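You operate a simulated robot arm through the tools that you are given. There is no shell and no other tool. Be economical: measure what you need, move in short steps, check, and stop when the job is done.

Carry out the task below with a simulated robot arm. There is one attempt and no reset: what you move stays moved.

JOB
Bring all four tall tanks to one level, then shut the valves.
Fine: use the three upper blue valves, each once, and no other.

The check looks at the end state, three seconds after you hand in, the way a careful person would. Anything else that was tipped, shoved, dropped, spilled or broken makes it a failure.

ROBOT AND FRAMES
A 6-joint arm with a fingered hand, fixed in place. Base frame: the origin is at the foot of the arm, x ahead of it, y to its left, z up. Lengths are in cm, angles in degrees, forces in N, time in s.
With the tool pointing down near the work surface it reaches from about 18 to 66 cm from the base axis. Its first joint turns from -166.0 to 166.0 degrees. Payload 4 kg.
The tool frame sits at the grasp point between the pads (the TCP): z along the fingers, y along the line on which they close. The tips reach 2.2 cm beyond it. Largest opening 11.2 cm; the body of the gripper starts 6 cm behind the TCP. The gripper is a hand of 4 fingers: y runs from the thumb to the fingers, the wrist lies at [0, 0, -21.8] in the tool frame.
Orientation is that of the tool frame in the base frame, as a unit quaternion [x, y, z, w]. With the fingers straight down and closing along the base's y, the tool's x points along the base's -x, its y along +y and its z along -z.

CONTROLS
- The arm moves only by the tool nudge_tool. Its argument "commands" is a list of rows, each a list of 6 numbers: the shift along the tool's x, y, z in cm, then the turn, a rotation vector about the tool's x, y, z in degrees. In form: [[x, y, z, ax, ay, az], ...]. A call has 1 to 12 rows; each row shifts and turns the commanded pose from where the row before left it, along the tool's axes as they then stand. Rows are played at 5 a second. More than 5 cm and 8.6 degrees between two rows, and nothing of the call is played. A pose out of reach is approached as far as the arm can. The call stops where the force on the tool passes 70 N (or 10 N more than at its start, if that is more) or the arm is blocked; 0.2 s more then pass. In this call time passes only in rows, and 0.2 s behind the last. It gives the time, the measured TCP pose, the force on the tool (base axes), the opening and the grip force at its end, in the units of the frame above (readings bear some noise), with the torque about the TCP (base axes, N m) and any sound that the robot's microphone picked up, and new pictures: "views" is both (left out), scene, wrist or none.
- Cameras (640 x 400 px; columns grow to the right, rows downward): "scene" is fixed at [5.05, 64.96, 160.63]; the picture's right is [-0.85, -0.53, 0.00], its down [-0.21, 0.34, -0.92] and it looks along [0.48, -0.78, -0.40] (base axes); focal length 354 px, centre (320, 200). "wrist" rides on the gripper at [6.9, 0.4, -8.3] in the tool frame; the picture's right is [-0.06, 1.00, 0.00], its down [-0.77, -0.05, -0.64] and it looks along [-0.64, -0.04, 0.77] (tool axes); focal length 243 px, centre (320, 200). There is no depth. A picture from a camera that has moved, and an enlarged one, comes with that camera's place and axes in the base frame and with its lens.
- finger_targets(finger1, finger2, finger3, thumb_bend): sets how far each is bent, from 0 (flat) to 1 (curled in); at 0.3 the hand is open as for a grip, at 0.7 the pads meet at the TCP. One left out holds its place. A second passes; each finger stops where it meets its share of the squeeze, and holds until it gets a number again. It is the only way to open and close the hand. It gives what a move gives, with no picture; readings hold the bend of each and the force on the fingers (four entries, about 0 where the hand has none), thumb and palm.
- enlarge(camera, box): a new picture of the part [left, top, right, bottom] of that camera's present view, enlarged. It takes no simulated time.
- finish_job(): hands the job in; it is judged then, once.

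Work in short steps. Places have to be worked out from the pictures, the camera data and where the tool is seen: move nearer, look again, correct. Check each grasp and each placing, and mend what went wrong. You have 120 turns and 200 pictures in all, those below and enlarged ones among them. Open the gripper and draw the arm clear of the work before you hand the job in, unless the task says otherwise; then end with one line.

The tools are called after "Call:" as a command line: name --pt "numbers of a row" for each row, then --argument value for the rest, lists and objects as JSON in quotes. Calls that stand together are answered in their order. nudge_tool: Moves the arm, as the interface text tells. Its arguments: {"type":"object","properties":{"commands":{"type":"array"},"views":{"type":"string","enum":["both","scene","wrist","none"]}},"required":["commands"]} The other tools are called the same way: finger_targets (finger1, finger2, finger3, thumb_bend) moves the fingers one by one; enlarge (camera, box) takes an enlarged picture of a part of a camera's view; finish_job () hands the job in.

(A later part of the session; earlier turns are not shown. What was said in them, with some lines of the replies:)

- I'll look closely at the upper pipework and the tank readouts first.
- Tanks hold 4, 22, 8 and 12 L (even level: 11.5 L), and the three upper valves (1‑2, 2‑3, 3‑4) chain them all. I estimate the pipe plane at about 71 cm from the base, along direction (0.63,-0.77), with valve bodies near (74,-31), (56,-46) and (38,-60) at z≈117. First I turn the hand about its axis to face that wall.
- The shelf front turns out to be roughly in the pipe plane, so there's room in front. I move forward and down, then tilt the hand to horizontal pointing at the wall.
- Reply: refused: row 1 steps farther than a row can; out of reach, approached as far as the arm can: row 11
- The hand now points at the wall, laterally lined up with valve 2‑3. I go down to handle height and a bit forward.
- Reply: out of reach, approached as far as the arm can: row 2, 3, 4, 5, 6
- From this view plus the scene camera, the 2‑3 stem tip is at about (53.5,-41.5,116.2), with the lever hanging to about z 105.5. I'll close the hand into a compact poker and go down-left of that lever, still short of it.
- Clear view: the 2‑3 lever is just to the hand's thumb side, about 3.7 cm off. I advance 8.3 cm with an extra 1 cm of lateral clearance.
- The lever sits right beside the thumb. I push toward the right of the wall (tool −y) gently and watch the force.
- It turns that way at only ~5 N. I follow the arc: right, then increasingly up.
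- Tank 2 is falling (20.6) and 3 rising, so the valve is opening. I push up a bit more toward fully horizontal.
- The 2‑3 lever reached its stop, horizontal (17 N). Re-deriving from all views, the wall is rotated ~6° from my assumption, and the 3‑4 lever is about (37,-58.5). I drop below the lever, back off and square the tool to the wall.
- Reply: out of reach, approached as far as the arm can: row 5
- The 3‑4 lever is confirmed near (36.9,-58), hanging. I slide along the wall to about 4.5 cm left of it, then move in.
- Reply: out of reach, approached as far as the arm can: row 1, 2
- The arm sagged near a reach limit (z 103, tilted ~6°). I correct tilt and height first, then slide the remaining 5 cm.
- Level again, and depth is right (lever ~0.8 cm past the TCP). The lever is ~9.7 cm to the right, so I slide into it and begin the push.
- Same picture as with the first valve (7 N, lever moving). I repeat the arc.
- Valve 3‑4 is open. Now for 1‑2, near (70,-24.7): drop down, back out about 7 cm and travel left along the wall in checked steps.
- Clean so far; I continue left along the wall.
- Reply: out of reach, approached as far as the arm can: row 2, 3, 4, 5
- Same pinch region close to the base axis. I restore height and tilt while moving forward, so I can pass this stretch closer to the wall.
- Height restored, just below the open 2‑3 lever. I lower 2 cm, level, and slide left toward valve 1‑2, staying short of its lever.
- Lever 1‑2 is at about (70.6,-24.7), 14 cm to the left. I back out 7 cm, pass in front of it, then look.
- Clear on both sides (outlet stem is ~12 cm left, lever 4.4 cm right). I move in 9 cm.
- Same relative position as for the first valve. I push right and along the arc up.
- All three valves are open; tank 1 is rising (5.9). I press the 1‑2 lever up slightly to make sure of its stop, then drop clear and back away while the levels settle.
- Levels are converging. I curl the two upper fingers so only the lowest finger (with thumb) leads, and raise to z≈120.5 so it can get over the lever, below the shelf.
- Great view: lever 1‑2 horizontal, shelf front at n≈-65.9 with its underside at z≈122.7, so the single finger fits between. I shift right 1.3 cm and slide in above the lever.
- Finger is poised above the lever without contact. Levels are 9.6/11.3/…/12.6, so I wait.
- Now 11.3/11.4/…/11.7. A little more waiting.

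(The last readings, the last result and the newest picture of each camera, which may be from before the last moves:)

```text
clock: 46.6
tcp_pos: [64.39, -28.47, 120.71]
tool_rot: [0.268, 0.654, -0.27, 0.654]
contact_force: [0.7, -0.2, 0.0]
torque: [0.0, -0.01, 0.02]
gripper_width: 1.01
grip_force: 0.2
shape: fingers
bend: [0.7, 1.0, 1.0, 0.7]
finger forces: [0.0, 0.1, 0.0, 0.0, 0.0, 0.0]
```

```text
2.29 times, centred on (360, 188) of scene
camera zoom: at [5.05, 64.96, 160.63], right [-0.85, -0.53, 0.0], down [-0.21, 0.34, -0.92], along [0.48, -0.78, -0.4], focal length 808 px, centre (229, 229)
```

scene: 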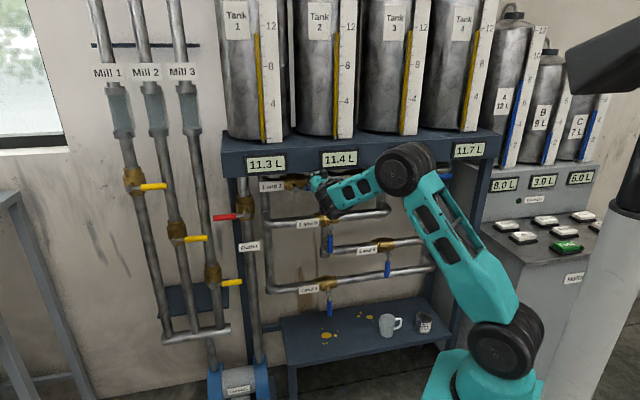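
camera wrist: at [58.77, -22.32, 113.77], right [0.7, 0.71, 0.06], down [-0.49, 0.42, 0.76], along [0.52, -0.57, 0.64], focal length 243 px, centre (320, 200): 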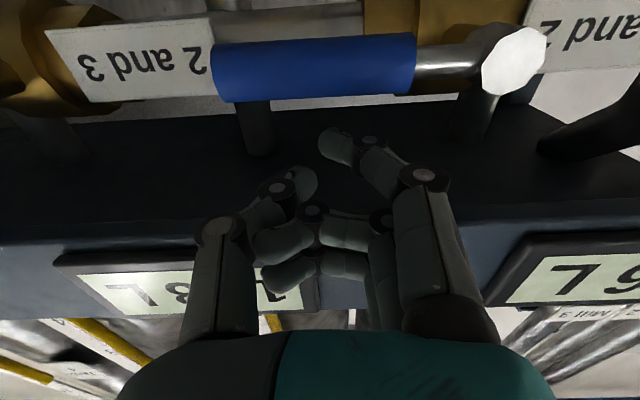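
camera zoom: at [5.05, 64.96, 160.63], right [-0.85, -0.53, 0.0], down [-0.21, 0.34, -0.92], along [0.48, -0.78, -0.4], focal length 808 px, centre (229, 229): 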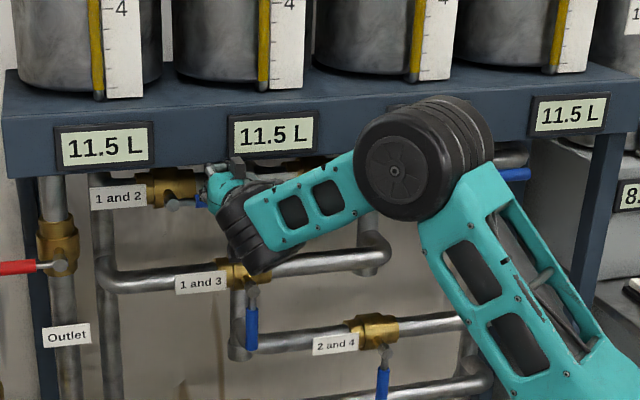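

All level at 11.5. Now push the 1‑2 lever down from above.

Call:
nudge_tool --pt "0.8 0 0 0 0 0" --pt "0.8 0 0 0 0 0" --pt "0.8 0 0 0 0 0" --pt "0.8 0 0 0 0 0" --views "wrist"

```text
clock: 47.6
tcp_pos: [64.38, -28.46, 117.45]
tool_rot: [0.268, 0.654, -0.27, 0.654]
contact_force: [-1.1, 1.7, 3.0]
torque: [0.05, -0.08, 0.05]
gripper_width: 0.97
grip_force: 1.7
shape: fingers
bend: [0.7, 1.0, 1.0, 0.7]
finger forces: [3.6, 0.1, 0.0, 0.0, 0.0, 0.0]
camera wrist: at [58.67, -22.28, 110.55], right [0.7, 0.71, 0.06], down [-0.49, 0.42, 0.76], along [0.52, -0.57, 0.64], focal length 243 px, centre (320, 200)
```

wrist: 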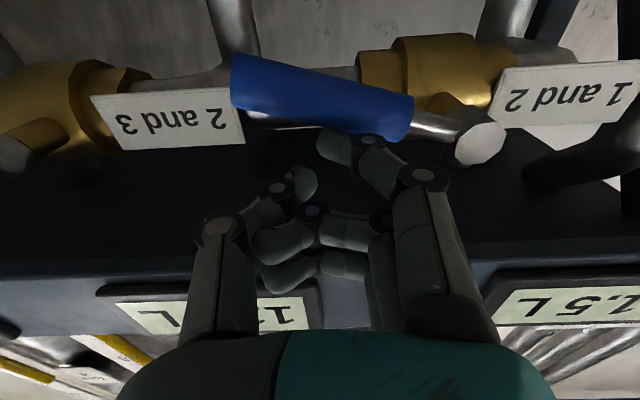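

It turns easily (3.6 N). Follow the arc down, then left.

Call:
nudge_tool --pt "1 0.2 0 0 0 0" --pt "1 0.3 0 0 0 0" --pt "1 0.5 0 0 0 0" --pt "0.8 0.7 0 0 0 0" --pt "0.8 0.7 0 0 0 0" --pt "0.7 0.7 0 0 0 0" --views "wrist"

```text
clock: 49.0
tcp_pos: [66.42, -26.23, 112.15]
tool_rot: [0.269, 0.653, -0.271, 0.654]
contact_force: [-5.3, 2.5, 2.4]
torque: [0.04, 0.11, -0.03]
gripper_width: 0.59
grip_force: 3.4
shape: fingers
bend: [0.73, 1.0, 1.0, 0.7]
finger forces: [6.2, 0.0, 0.1, 0.0, 0.0, 0.1]
camera wrist: at [60.87, -20.1, 105.21], right [0.7, 0.71, 0.06], down [-0.49, 0.42, 0.76], along [0.52, -0.57, 0.64], focal length 243 px, centre (320, 200)
```

wrist: 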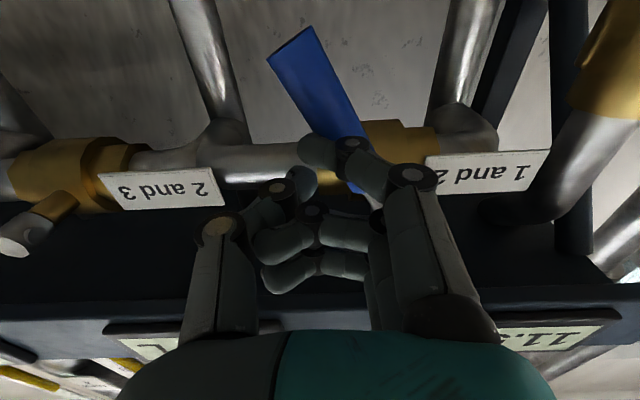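

About 35° from vertical remains. Continue left with a little down.

Call:
nudge_tool --pt "0.7 0.7 0 0 0 0" --pt "0.6 0.8 0 0 0 0" --pt "0.4 0.9 0 0 0 0" --pt "0 0.8 0 0 0 0" --views "wrist"

```text
clock: 50.0
tcp_pos: [68.72, -24.17, 110.52]
tool_rot: [0.268, 0.654, -0.271, 0.653]
contact_force: [-10.7, 6.2, -2.4]
torque: [0.21, 0.19, -0.08]
gripper_width: 0.58
grip_force: 6.6
shape: fingers
bend: [0.74, 1.0, 1.0, 0.7]
finger forces: [11.3, 0.1, 0.0, 0.0, 1.9, 0.0]
camera wrist: at [63.18, -17.81, 103.54], right [0.7, 0.71, 0.06], down [-0.49, 0.42, 0.76], along [0.52, -0.57, 0.64], focal length 243 px, centre (320, 200)
```

wrist: 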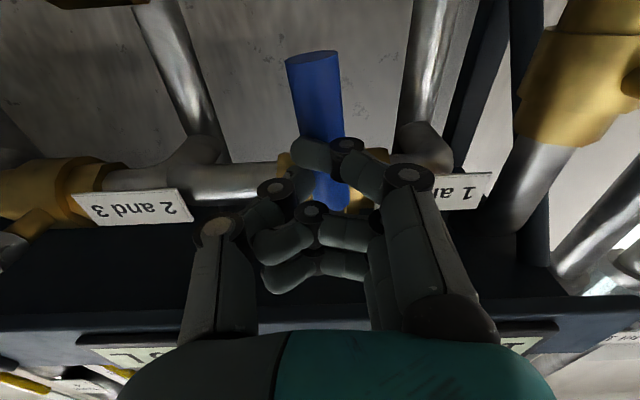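

Nearly vertical; push a little more until it stops.

Call:
nudge_tool --pt "0 0.6 0 0 0 0" --pt "0 0.6 0 0 0 0" --views "both"

```text
clock: 50.6
tcp_pos: [69.32, -23.36, 110.46]
tool_rot: [0.269, 0.653, -0.273, 0.653]
contact_force: [-17.8, -0.1, -4.9]
torque: [0.14, 0.16, -0.32]
gripper_width: 0.69
grip_force: 8.7
shape: fingers
bend: [0.74, 1.0, 1.0, 0.69]
finger forces: [7.6, 0.0, 0.1, 0.0, 9.8, 0.0]
camera wrist: at [63.86, -17.15, 103.58], right [0.71, 0.71, 0.06], down [-0.49, 0.42, 0.76], along [0.51, -0.57, 0.64], focal length 243 px, centre (320, 200)
```

scene: 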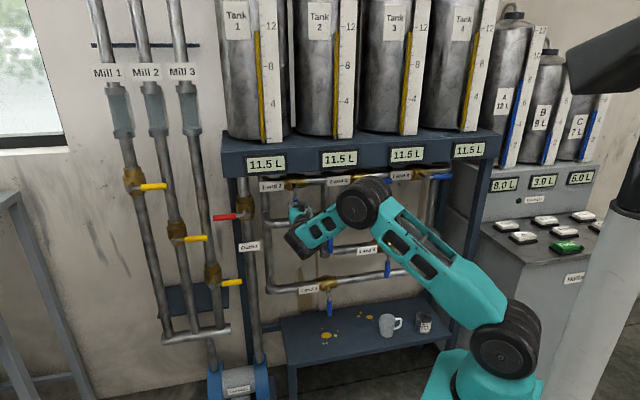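
wrist: 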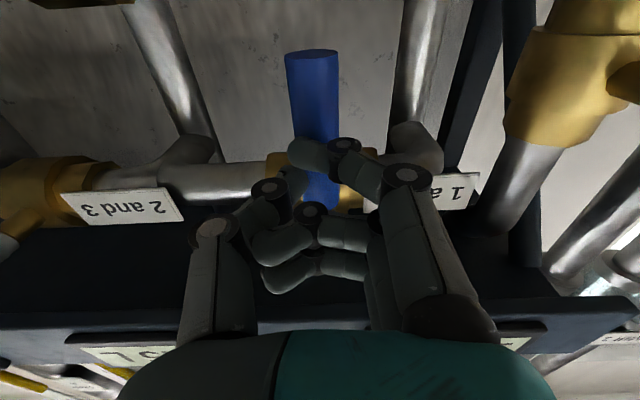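

Stop reached (18 N). I ease off right, withdraw and check the lever.

Call:
nudge_tool --pt "0 -1 0 0 0 0" --pt "0 -0.5 -1.5 0 0 0" --pt "0 0 -2.5 0 0 0" --pt "0 0 -2.5 0 0 0" --pt "0 -3 0 0 0 0" --views "wrist"

```text
clock: 51.8
tcp_pos: [61.71, -21.65, 110.64]
tool_rot: [0.268, 0.654, -0.269, 0.654]
contact_force: [-0.3, -0.4, 0.4]
torque: [-0.02, -0.02, 0.01]
gripper_width: 0.97
grip_force: 0.0
shape: fingers
bend: [0.7, 1.0, 1.0, 0.7]
finger forces: [0.0, 0.0, 0.0, 0.0, 0.0, 0.0]
camera wrist: at [56.15, -15.49, 103.66], right [0.7, 0.71, 0.06], down [-0.49, 0.42, 0.76], along [0.52, -0.57, 0.64], focal length 243 px, centre (320, 200)
```

wrist: 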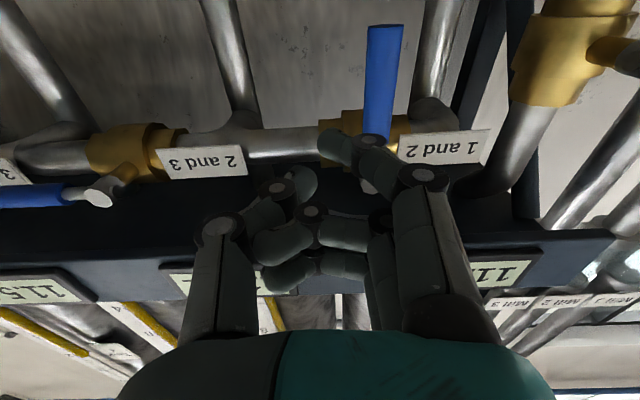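

Lever 1‑2 hangs vertical again and tanks read 11.5. Next 2‑3: raise to z≈120.6 and travel right, moving closer to the wall as I go to avoid the tight zone.

Call:
nudge_tool --pt "-3.5 0 0 0 0 0" --pt "-3.5 -1 0.5 0 0 0" --pt "-3 -2 1 0 0 0" --pt "0 -4 1 0 0 0" --pt "0 -4 0.5 0 0 0" --pt "0 -4 0 0 0 0" --pt "0 -4 0 0 0 0" --views "wrist"

```text
clock: 53.4
tcp_pos: [50.28, -37.17, 120.43]
tool_rot: [0.268, 0.653, -0.27, 0.655]
contact_force: [0.0, -0.2, -0.1]
torque: [0.01, 0.03, -0.02]
gripper_width: 0.98
grip_force: 0.0
shape: fingers
bend: [0.7, 1.0, 1.0, 0.7]
finger forces: [0.0, 0.0, 0.0, 0.0, 0.0, 0.0]
camera wrist: at [44.74, -31.0, 113.54], right [0.7, 0.71, 0.06], down [-0.49, 0.42, 0.76], along [0.52, -0.57, 0.64], focal length 243 px, centre (320, 200)
```

wrist: 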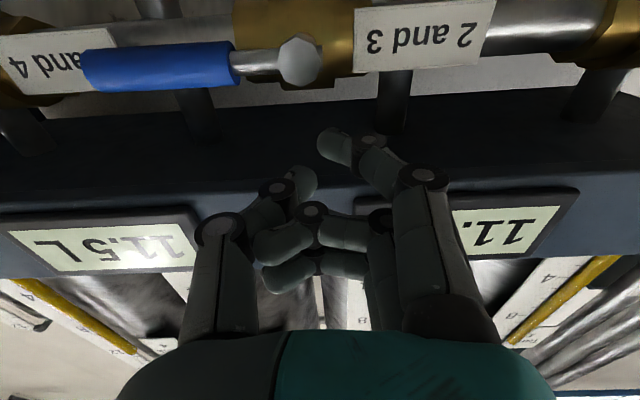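

Lever 2‑3 pivot is at about (53.8,-41.7). Go 7.8 cm right, then in 3.8 cm over the lever.

Call:
nudge_tool --pt "-0.3 -4 0 0 0 0" --pt "0 -3.8 0 0 0 0" --pt "0 0 1.4 0 0 0" --pt "0 0 1.4 0 0 0" --pt "0 0 1 0 0 0" --views "wrist"

```text
clock: 54.6
tcp_pos: [47.74, -45.55, 120.74]
tool_rot: [0.267, 0.654, -0.27, 0.655]
contact_force: [0.5, 0.8, -0.5]
torque: [-0.01, 0.0, -0.01]
gripper_width: 0.99
grip_force: 0.3
shape: fingers
bend: [0.7, 1.0, 1.0, 0.7]
finger forces: [0.0, 0.0, 0.2, 0.0, 0.1, 0.0]
camera wrist: at [42.14, -39.35, 113.92], right [0.7, 0.71, 0.06], down [-0.49, 0.42, 0.76], along [0.52, -0.57, 0.64], focal length 243 px, centre (320, 200)
```

wrist: 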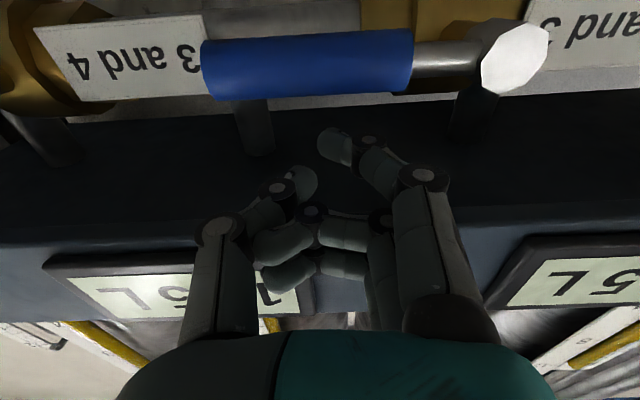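

The picture is identical to the 1‑2 approach. I run the same closing motion (down, then arc).

Call:
nudge_tool --pt "0.8 0 0 0 0 0" --pt "0.8 0 0 0 0 0" --pt "0.8 0 0 0 0 0" --pt "0.8 0 0 0 0 0" --pt "1 0.2 0 0 0 0" --pt "1 0.3 0 0 0 0" --pt "1 0.5 0 0 0 0" --pt "0.8 0.7 0 0 0 0" --pt "0.8 0.7 0 0 0 0" --pt "0.7 0.7 0 0 0 0" --views "wrist"

Call:
nudge_tool --pt "0.7 0.7 0 0 0 0" --pt "0.6 0.8 0 0 0 0" --pt "0.4 0.9 0 0 0 0" --pt "0 0.8 0 0 0 0" --pt "0 0.6 0 0 0 0" --pt "0 0.6 0 0 0 0" --views "wrist"

```text
clock: 56.8
tcp_pos: [49.86, -43.24, 112.37]
tool_rot: [0.269, 0.653, -0.271, 0.654]
contact_force: [-7.3, 3.6, 3.3]
torque: [0.05, 0.09, 0.02]
gripper_width: 0.58
grip_force: 3.6
shape: fingers
bend: [0.73, 1.0, 1.0, 0.7]
finger forces: [7.6, 0.0, 0.0, 0.0, 0.0, 0.0]
camera wrist: at [44.29, -37.16, 105.53], right [0.7, 0.71, 0.06], down [-0.49, 0.42, 0.76], along [0.52, -0.57, 0.64], focal length 243 px, centre (320, 200)
```

wrist: 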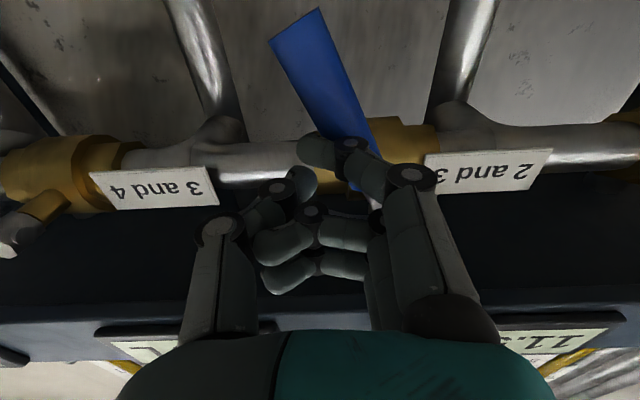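

```text
clock: 58.2
tcp_pos: [52.86, -40.29, 110.6]
tool_rot: [0.269, 0.653, -0.272, 0.653]
contact_force: [-26.5, 1.1, 0.2]
torque: [0.01, 0.2, -0.49]
gripper_width: 0.81
grip_force: 12.1
shape: fingers
bend: [0.76, 1.0, 1.0, 0.68]
finger forces: [8.4, 0.0, 0.0, 0.1, 15.6, 0.0]
camera wrist: at [47.26, -34.16, 103.73], right [0.71, 0.71, 0.06], down [-0.49, 0.42, 0.76], along [0.51, -0.57, 0.64], focal length 243 px, centre (320, 200)
```

wrist: 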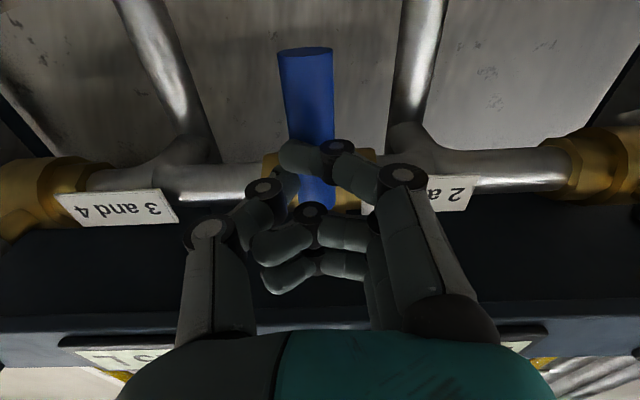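

2‑3 is at its stop (26 N). Ease off, back out 4 cm, raise, and head right to 3‑4.

Call:
nudge_tool --pt "0 -1 0 0 0 0" --pt "0 -0.5 -1.5 0 0 0" --pt "0 0 -2.5 0 0 0" --pt "-1 -2 0 0 0 0" --pt "-3 -3 0 0 0 0" --pt "-3 -3 0 0 0 0" --pt "-3 -2 0 0 0 0" --views "both"

```text
clock: 59.8
tcp_pos: [42.4, -45.64, 120.85]
tool_rot: [0.269, 0.654, -0.27, 0.654]
contact_force: [-1.0, 0.1, -0.5]
torque: [0.02, 0.01, -0.01]
gripper_width: 0.99
grip_force: 0.1
shape: fingers
bend: [0.7, 1.0, 1.0, 0.7]
finger forces: [0.0, 0.0, 0.0, 0.0, 0.0, 0.1]
camera wrist: at [36.68, -39.44, 113.86], right [0.7, 0.71, 0.06], down [-0.49, 0.42, 0.76], along [0.52, -0.57, 0.64], focal length 243 px, centre (320, 200)
```

scene: 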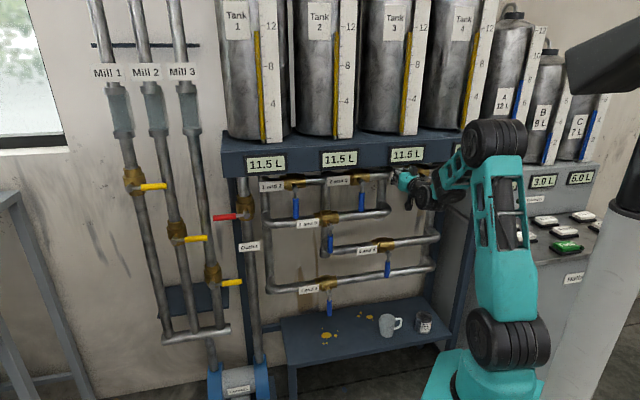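
wrist: 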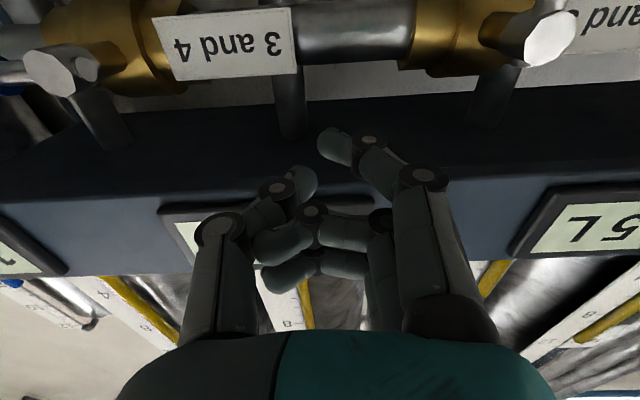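

2‑3 is closed and tanks read 11.5. Continue right to over lever 3‑4 (pivot ≈(36.8,-58.6)).

Call:
nudge_tool --pt "0 -4 0 0 0 0" --pt "0 -4 0 0 0 0" --pt "0 -4 0 0 0 0" --pt "0 -4 0 0 0 0" --pt "0 -4 0 0 0 0" --pt "0 0 1 0 0 0" --views "wrist"

```text
clock: 61.2
tcp_pos: [28.67, -60.43, 120.75]
tool_rot: [0.268, 0.653, -0.271, 0.654]
contact_force: [-0.2, -0.5, 0.0]
torque: [0.01, -0.02, -0.02]
gripper_width: 0.97
grip_force: 0.0
shape: fingers
bend: [0.7, 1.0, 1.0, 0.7]
finger forces: [0.1, 0.0, 0.0, 0.0, 0.0, 0.0]
camera wrist: at [23.12, -54.22, 113.91], right [0.7, 0.71, 0.06], down [-0.49, 0.42, 0.76], along [0.52, -0.57, 0.64], focal length 243 px, centre (320, 200)
```

wrist: 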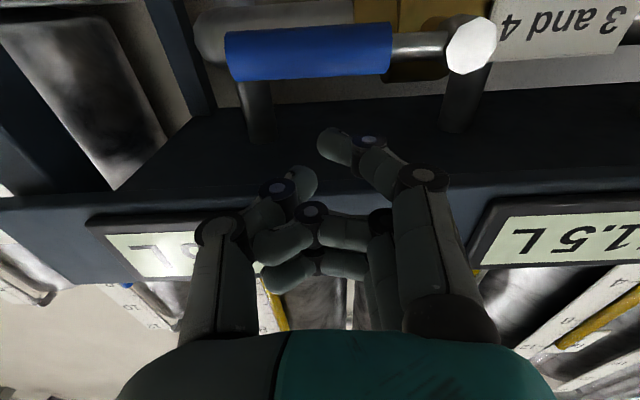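

Aligned; move in 2.4 cm over the lever.

Call:
nudge_tool --pt "0 0 1.2 0 0 0" --pt "0 -0.1 1.2 0 0 0" --views "wrist"

```text
clock: 61.8
tcp_pos: [30.27, -62.04, 120.73]
tool_rot: [0.268, 0.653, -0.27, 0.654]
contact_force: [-0.2, -0.3, 0.2]
torque: [0.02, 0.03, 0.02]
gripper_width: 1.01
grip_force: 0.0
shape: fingers
bend: [0.7, 1.0, 1.0, 0.7]
finger forces: [0.1, 0.0, 0.0, 0.0, 0.0, 0.0]
camera wrist: at [24.77, -55.98, 113.9], right [0.7, 0.71, 0.06], down [-0.49, 0.42, 0.76], along [0.52, -0.57, 0.64], focal length 243 px, centre (320, 200)
```

wrist: 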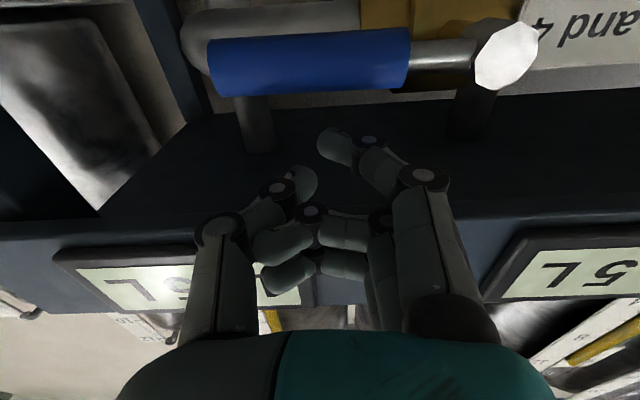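

Matches the earlier approaches; run the same closing motion with a touch more depth.

Call:
nudge_tool --pt "0.8 0 0.2 0 0 0" --pt "0.8 0 0 0 0 0" --pt "0.8 0 0 0 0 0" --pt "0.8 0 0 0 0 0" --pt "1 0.2 0 0 0 0" --pt "1 0.3 0 0 0 0" --pt "1 0.5 0 0 0 0" --pt "0.8 0.7 0 0 0 0" --pt "0.8 0.7 0 0 0 0" --pt "0.7 0.7 0 0 0 0" --views "wrist"

Call:
nudge_tool --pt "0.7 0.7 0 0 0 0" --pt "0.6 0.8 0 0 0 0" --pt "0.4 0.9 0 0 0 0" --pt "0 0.8 0 0 0 0" --pt "0 0.6 0 0 0 0" --pt "0 0.6 0 0 0 0" --views "wrist"

```text
clock: 64.0
tcp_pos: [32.54, -60.13, 112.26]
tool_rot: [0.268, 0.654, -0.269, 0.654]
contact_force: [-4.2, 3.1, 2.5]
torque: [0.05, 0.1, -0.04]
gripper_width: 0.58
grip_force: 3.3
shape: fingers
bend: [0.73, 1.0, 1.0, 0.7]
finger forces: [7.0, 0.0, 0.1, 0.0, 0.1, 0.1]
camera wrist: at [27.05, -54.04, 105.38], right [0.7, 0.71, 0.06], down [-0.49, 0.42, 0.76], along [0.52, -0.57, 0.64], focal length 243 px, centre (320, 200)
```

wrist: 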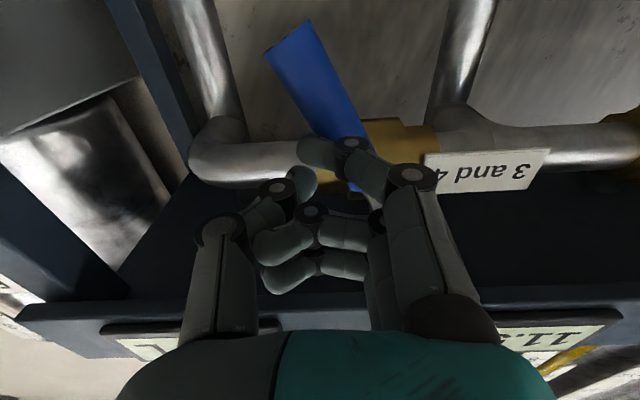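

```text
clock: 65.4
tcp_pos: [35.55, -57.25, 110.4]
tool_rot: [0.269, 0.654, -0.271, 0.653]
contact_force: [-23.7, 3.4, -7.1]
torque: [0.18, 0.2, -0.39]
gripper_width: 0.71
grip_force: 11.7
shape: fingers
bend: [0.75, 1.0, 1.0, 0.69]
finger forces: [8.0, 0.0, 0.0, 0.0, 15.2, 0.1]
camera wrist: at [30.05, -51.02, 103.52], right [0.71, 0.71, 0.06], down [-0.49, 0.42, 0.76], along [0.51, -0.57, 0.64], focal length 243 px, centre (320, 200)
```

wrist: 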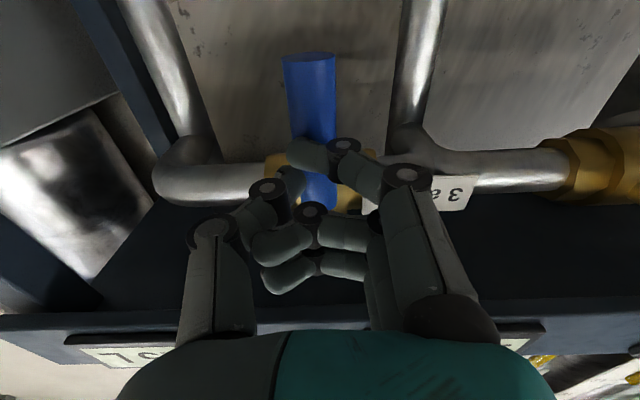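

All three levers have been driven to their closed stops. I ease off, back out away from the wall and check.

Call:
nudge_tool --pt "0 -1 0 0 0 0" --pt "0 -0.5 -1.5 0 0 0" --pt "0 -1 -2.5 0 0 0" --pt "0 -3 -2.5 0 0 0" --pt "0 -3 -2 0 0 0" --pt "0 -3 -2 0 0 0" --views "both"

Call:
finger_targets --finger1 0.3 --finger2 0.3 --finger3 0.3 --thumb_bend 0.3

Call:
enlarge --camera "scene" --box '[220, 130, 500, 305]'

```text
clock: 66.8
tcp_pos: [20.29, -57.78, 110.54]
tool_rot: [0.268, 0.653, -0.271, 0.654]
contact_force: [0.1, 0.1, 0.0]
torque: [0.0, 0.0, -0.02]
gripper_width: 1.0
grip_force: 0.0
shape: fingers
bend: [0.7, 1.0, 1.0, 0.7]
finger forces: [0.0, 0.0, 0.0, 0.1, 0.1, 0.0]
camera wrist: at [14.7, -51.58, 103.69], right [0.7, 0.71, 0.06], down [-0.49, 0.42, 0.76], along [0.52, -0.57, 0.64], focal length 243 px, centre (320, 200)
```

scene: 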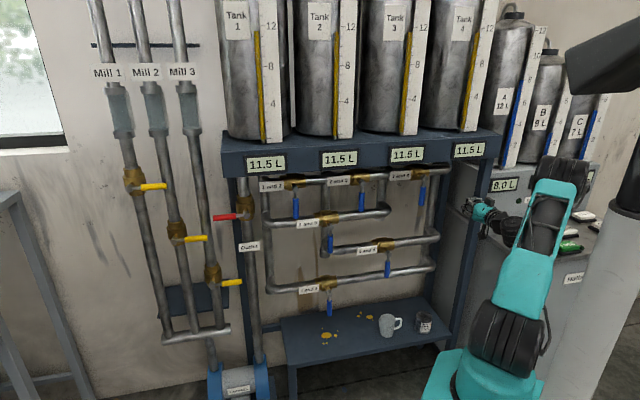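
wrist: 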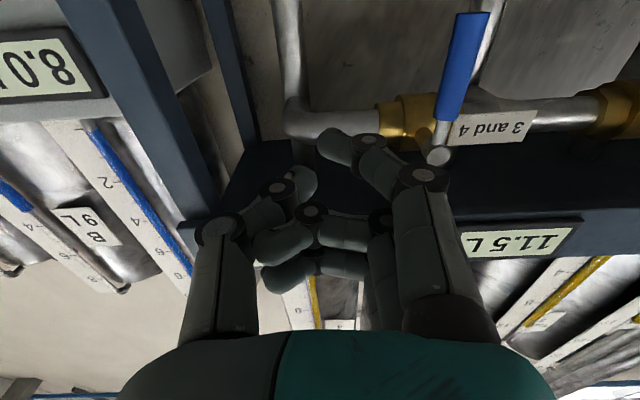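

```text
clock: 67.8
tcp_pos: [20.3, -57.79, 110.58]
tool_rot: [0.269, 0.654, -0.27, 0.654]
contact_force: [-0.1, 0.6, 0.3]
torque: [-0.03, 0.03, -0.02]
gripper_width: 11.25
grip_force: 0.2
shape: fingers
bend: [0.3, 0.3, 0.3, 0.3]
finger forces: [0.0, 0.0, 0.0, 0.1, 0.0, 0.1]
```

```text
2.29 times, centred on (360, 218) of scene
camera zoom: at [5.05, 64.96, 160.63], right [-0.85, -0.53, 0.0], down [-0.21, 0.34, -0.92], along [0.48, -0.78, -0.4], focal length 808 px, centre (229, 160)
```

zoom: 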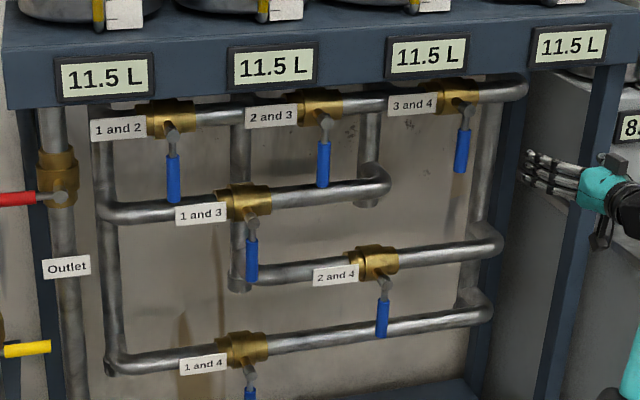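

All tanks show 11.5 L and all levers hang in the closed position. I draw back a few more centimetres and hand in.

Call:
nudge_tool --pt "0 0 -2.5 0 0 0" --pt "0 0 -2.5 0 0 0" --views "scene"

```text
clock: 68.4
tcp_pos: [16.66, -54.34, 110.54]
tool_rot: [0.267, 0.653, -0.271, 0.655]
contact_force: [0.4, 0.0, -0.3]
torque: [0.0, 0.03, 0.0]
gripper_width: 11.24
grip_force: 0.0
shape: fingers
bend: [0.3, 0.3, 0.3, 0.3]
finger forces: [0.0, 0.0, 0.0, 0.0, 0.0, 0.0]
```

scene: 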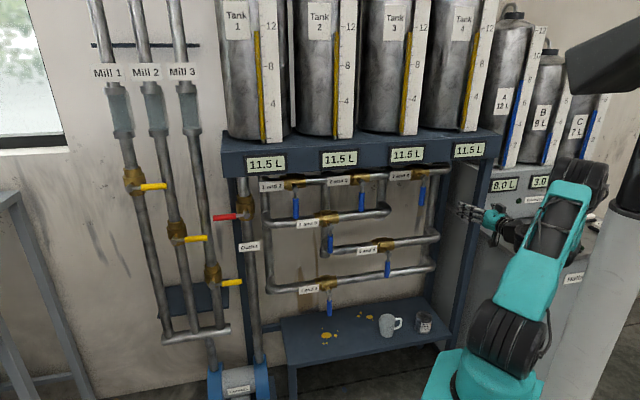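

The hand is open and clear and the levels are holding, so I'm handing in.

Call:
finish_job

```text
The job is handed in.
```

All four tanks read 11.5 L, and the three upper blue valves (1‑2, 2‑3, 3‑4) were each opened once and shut again; no other valve was used.
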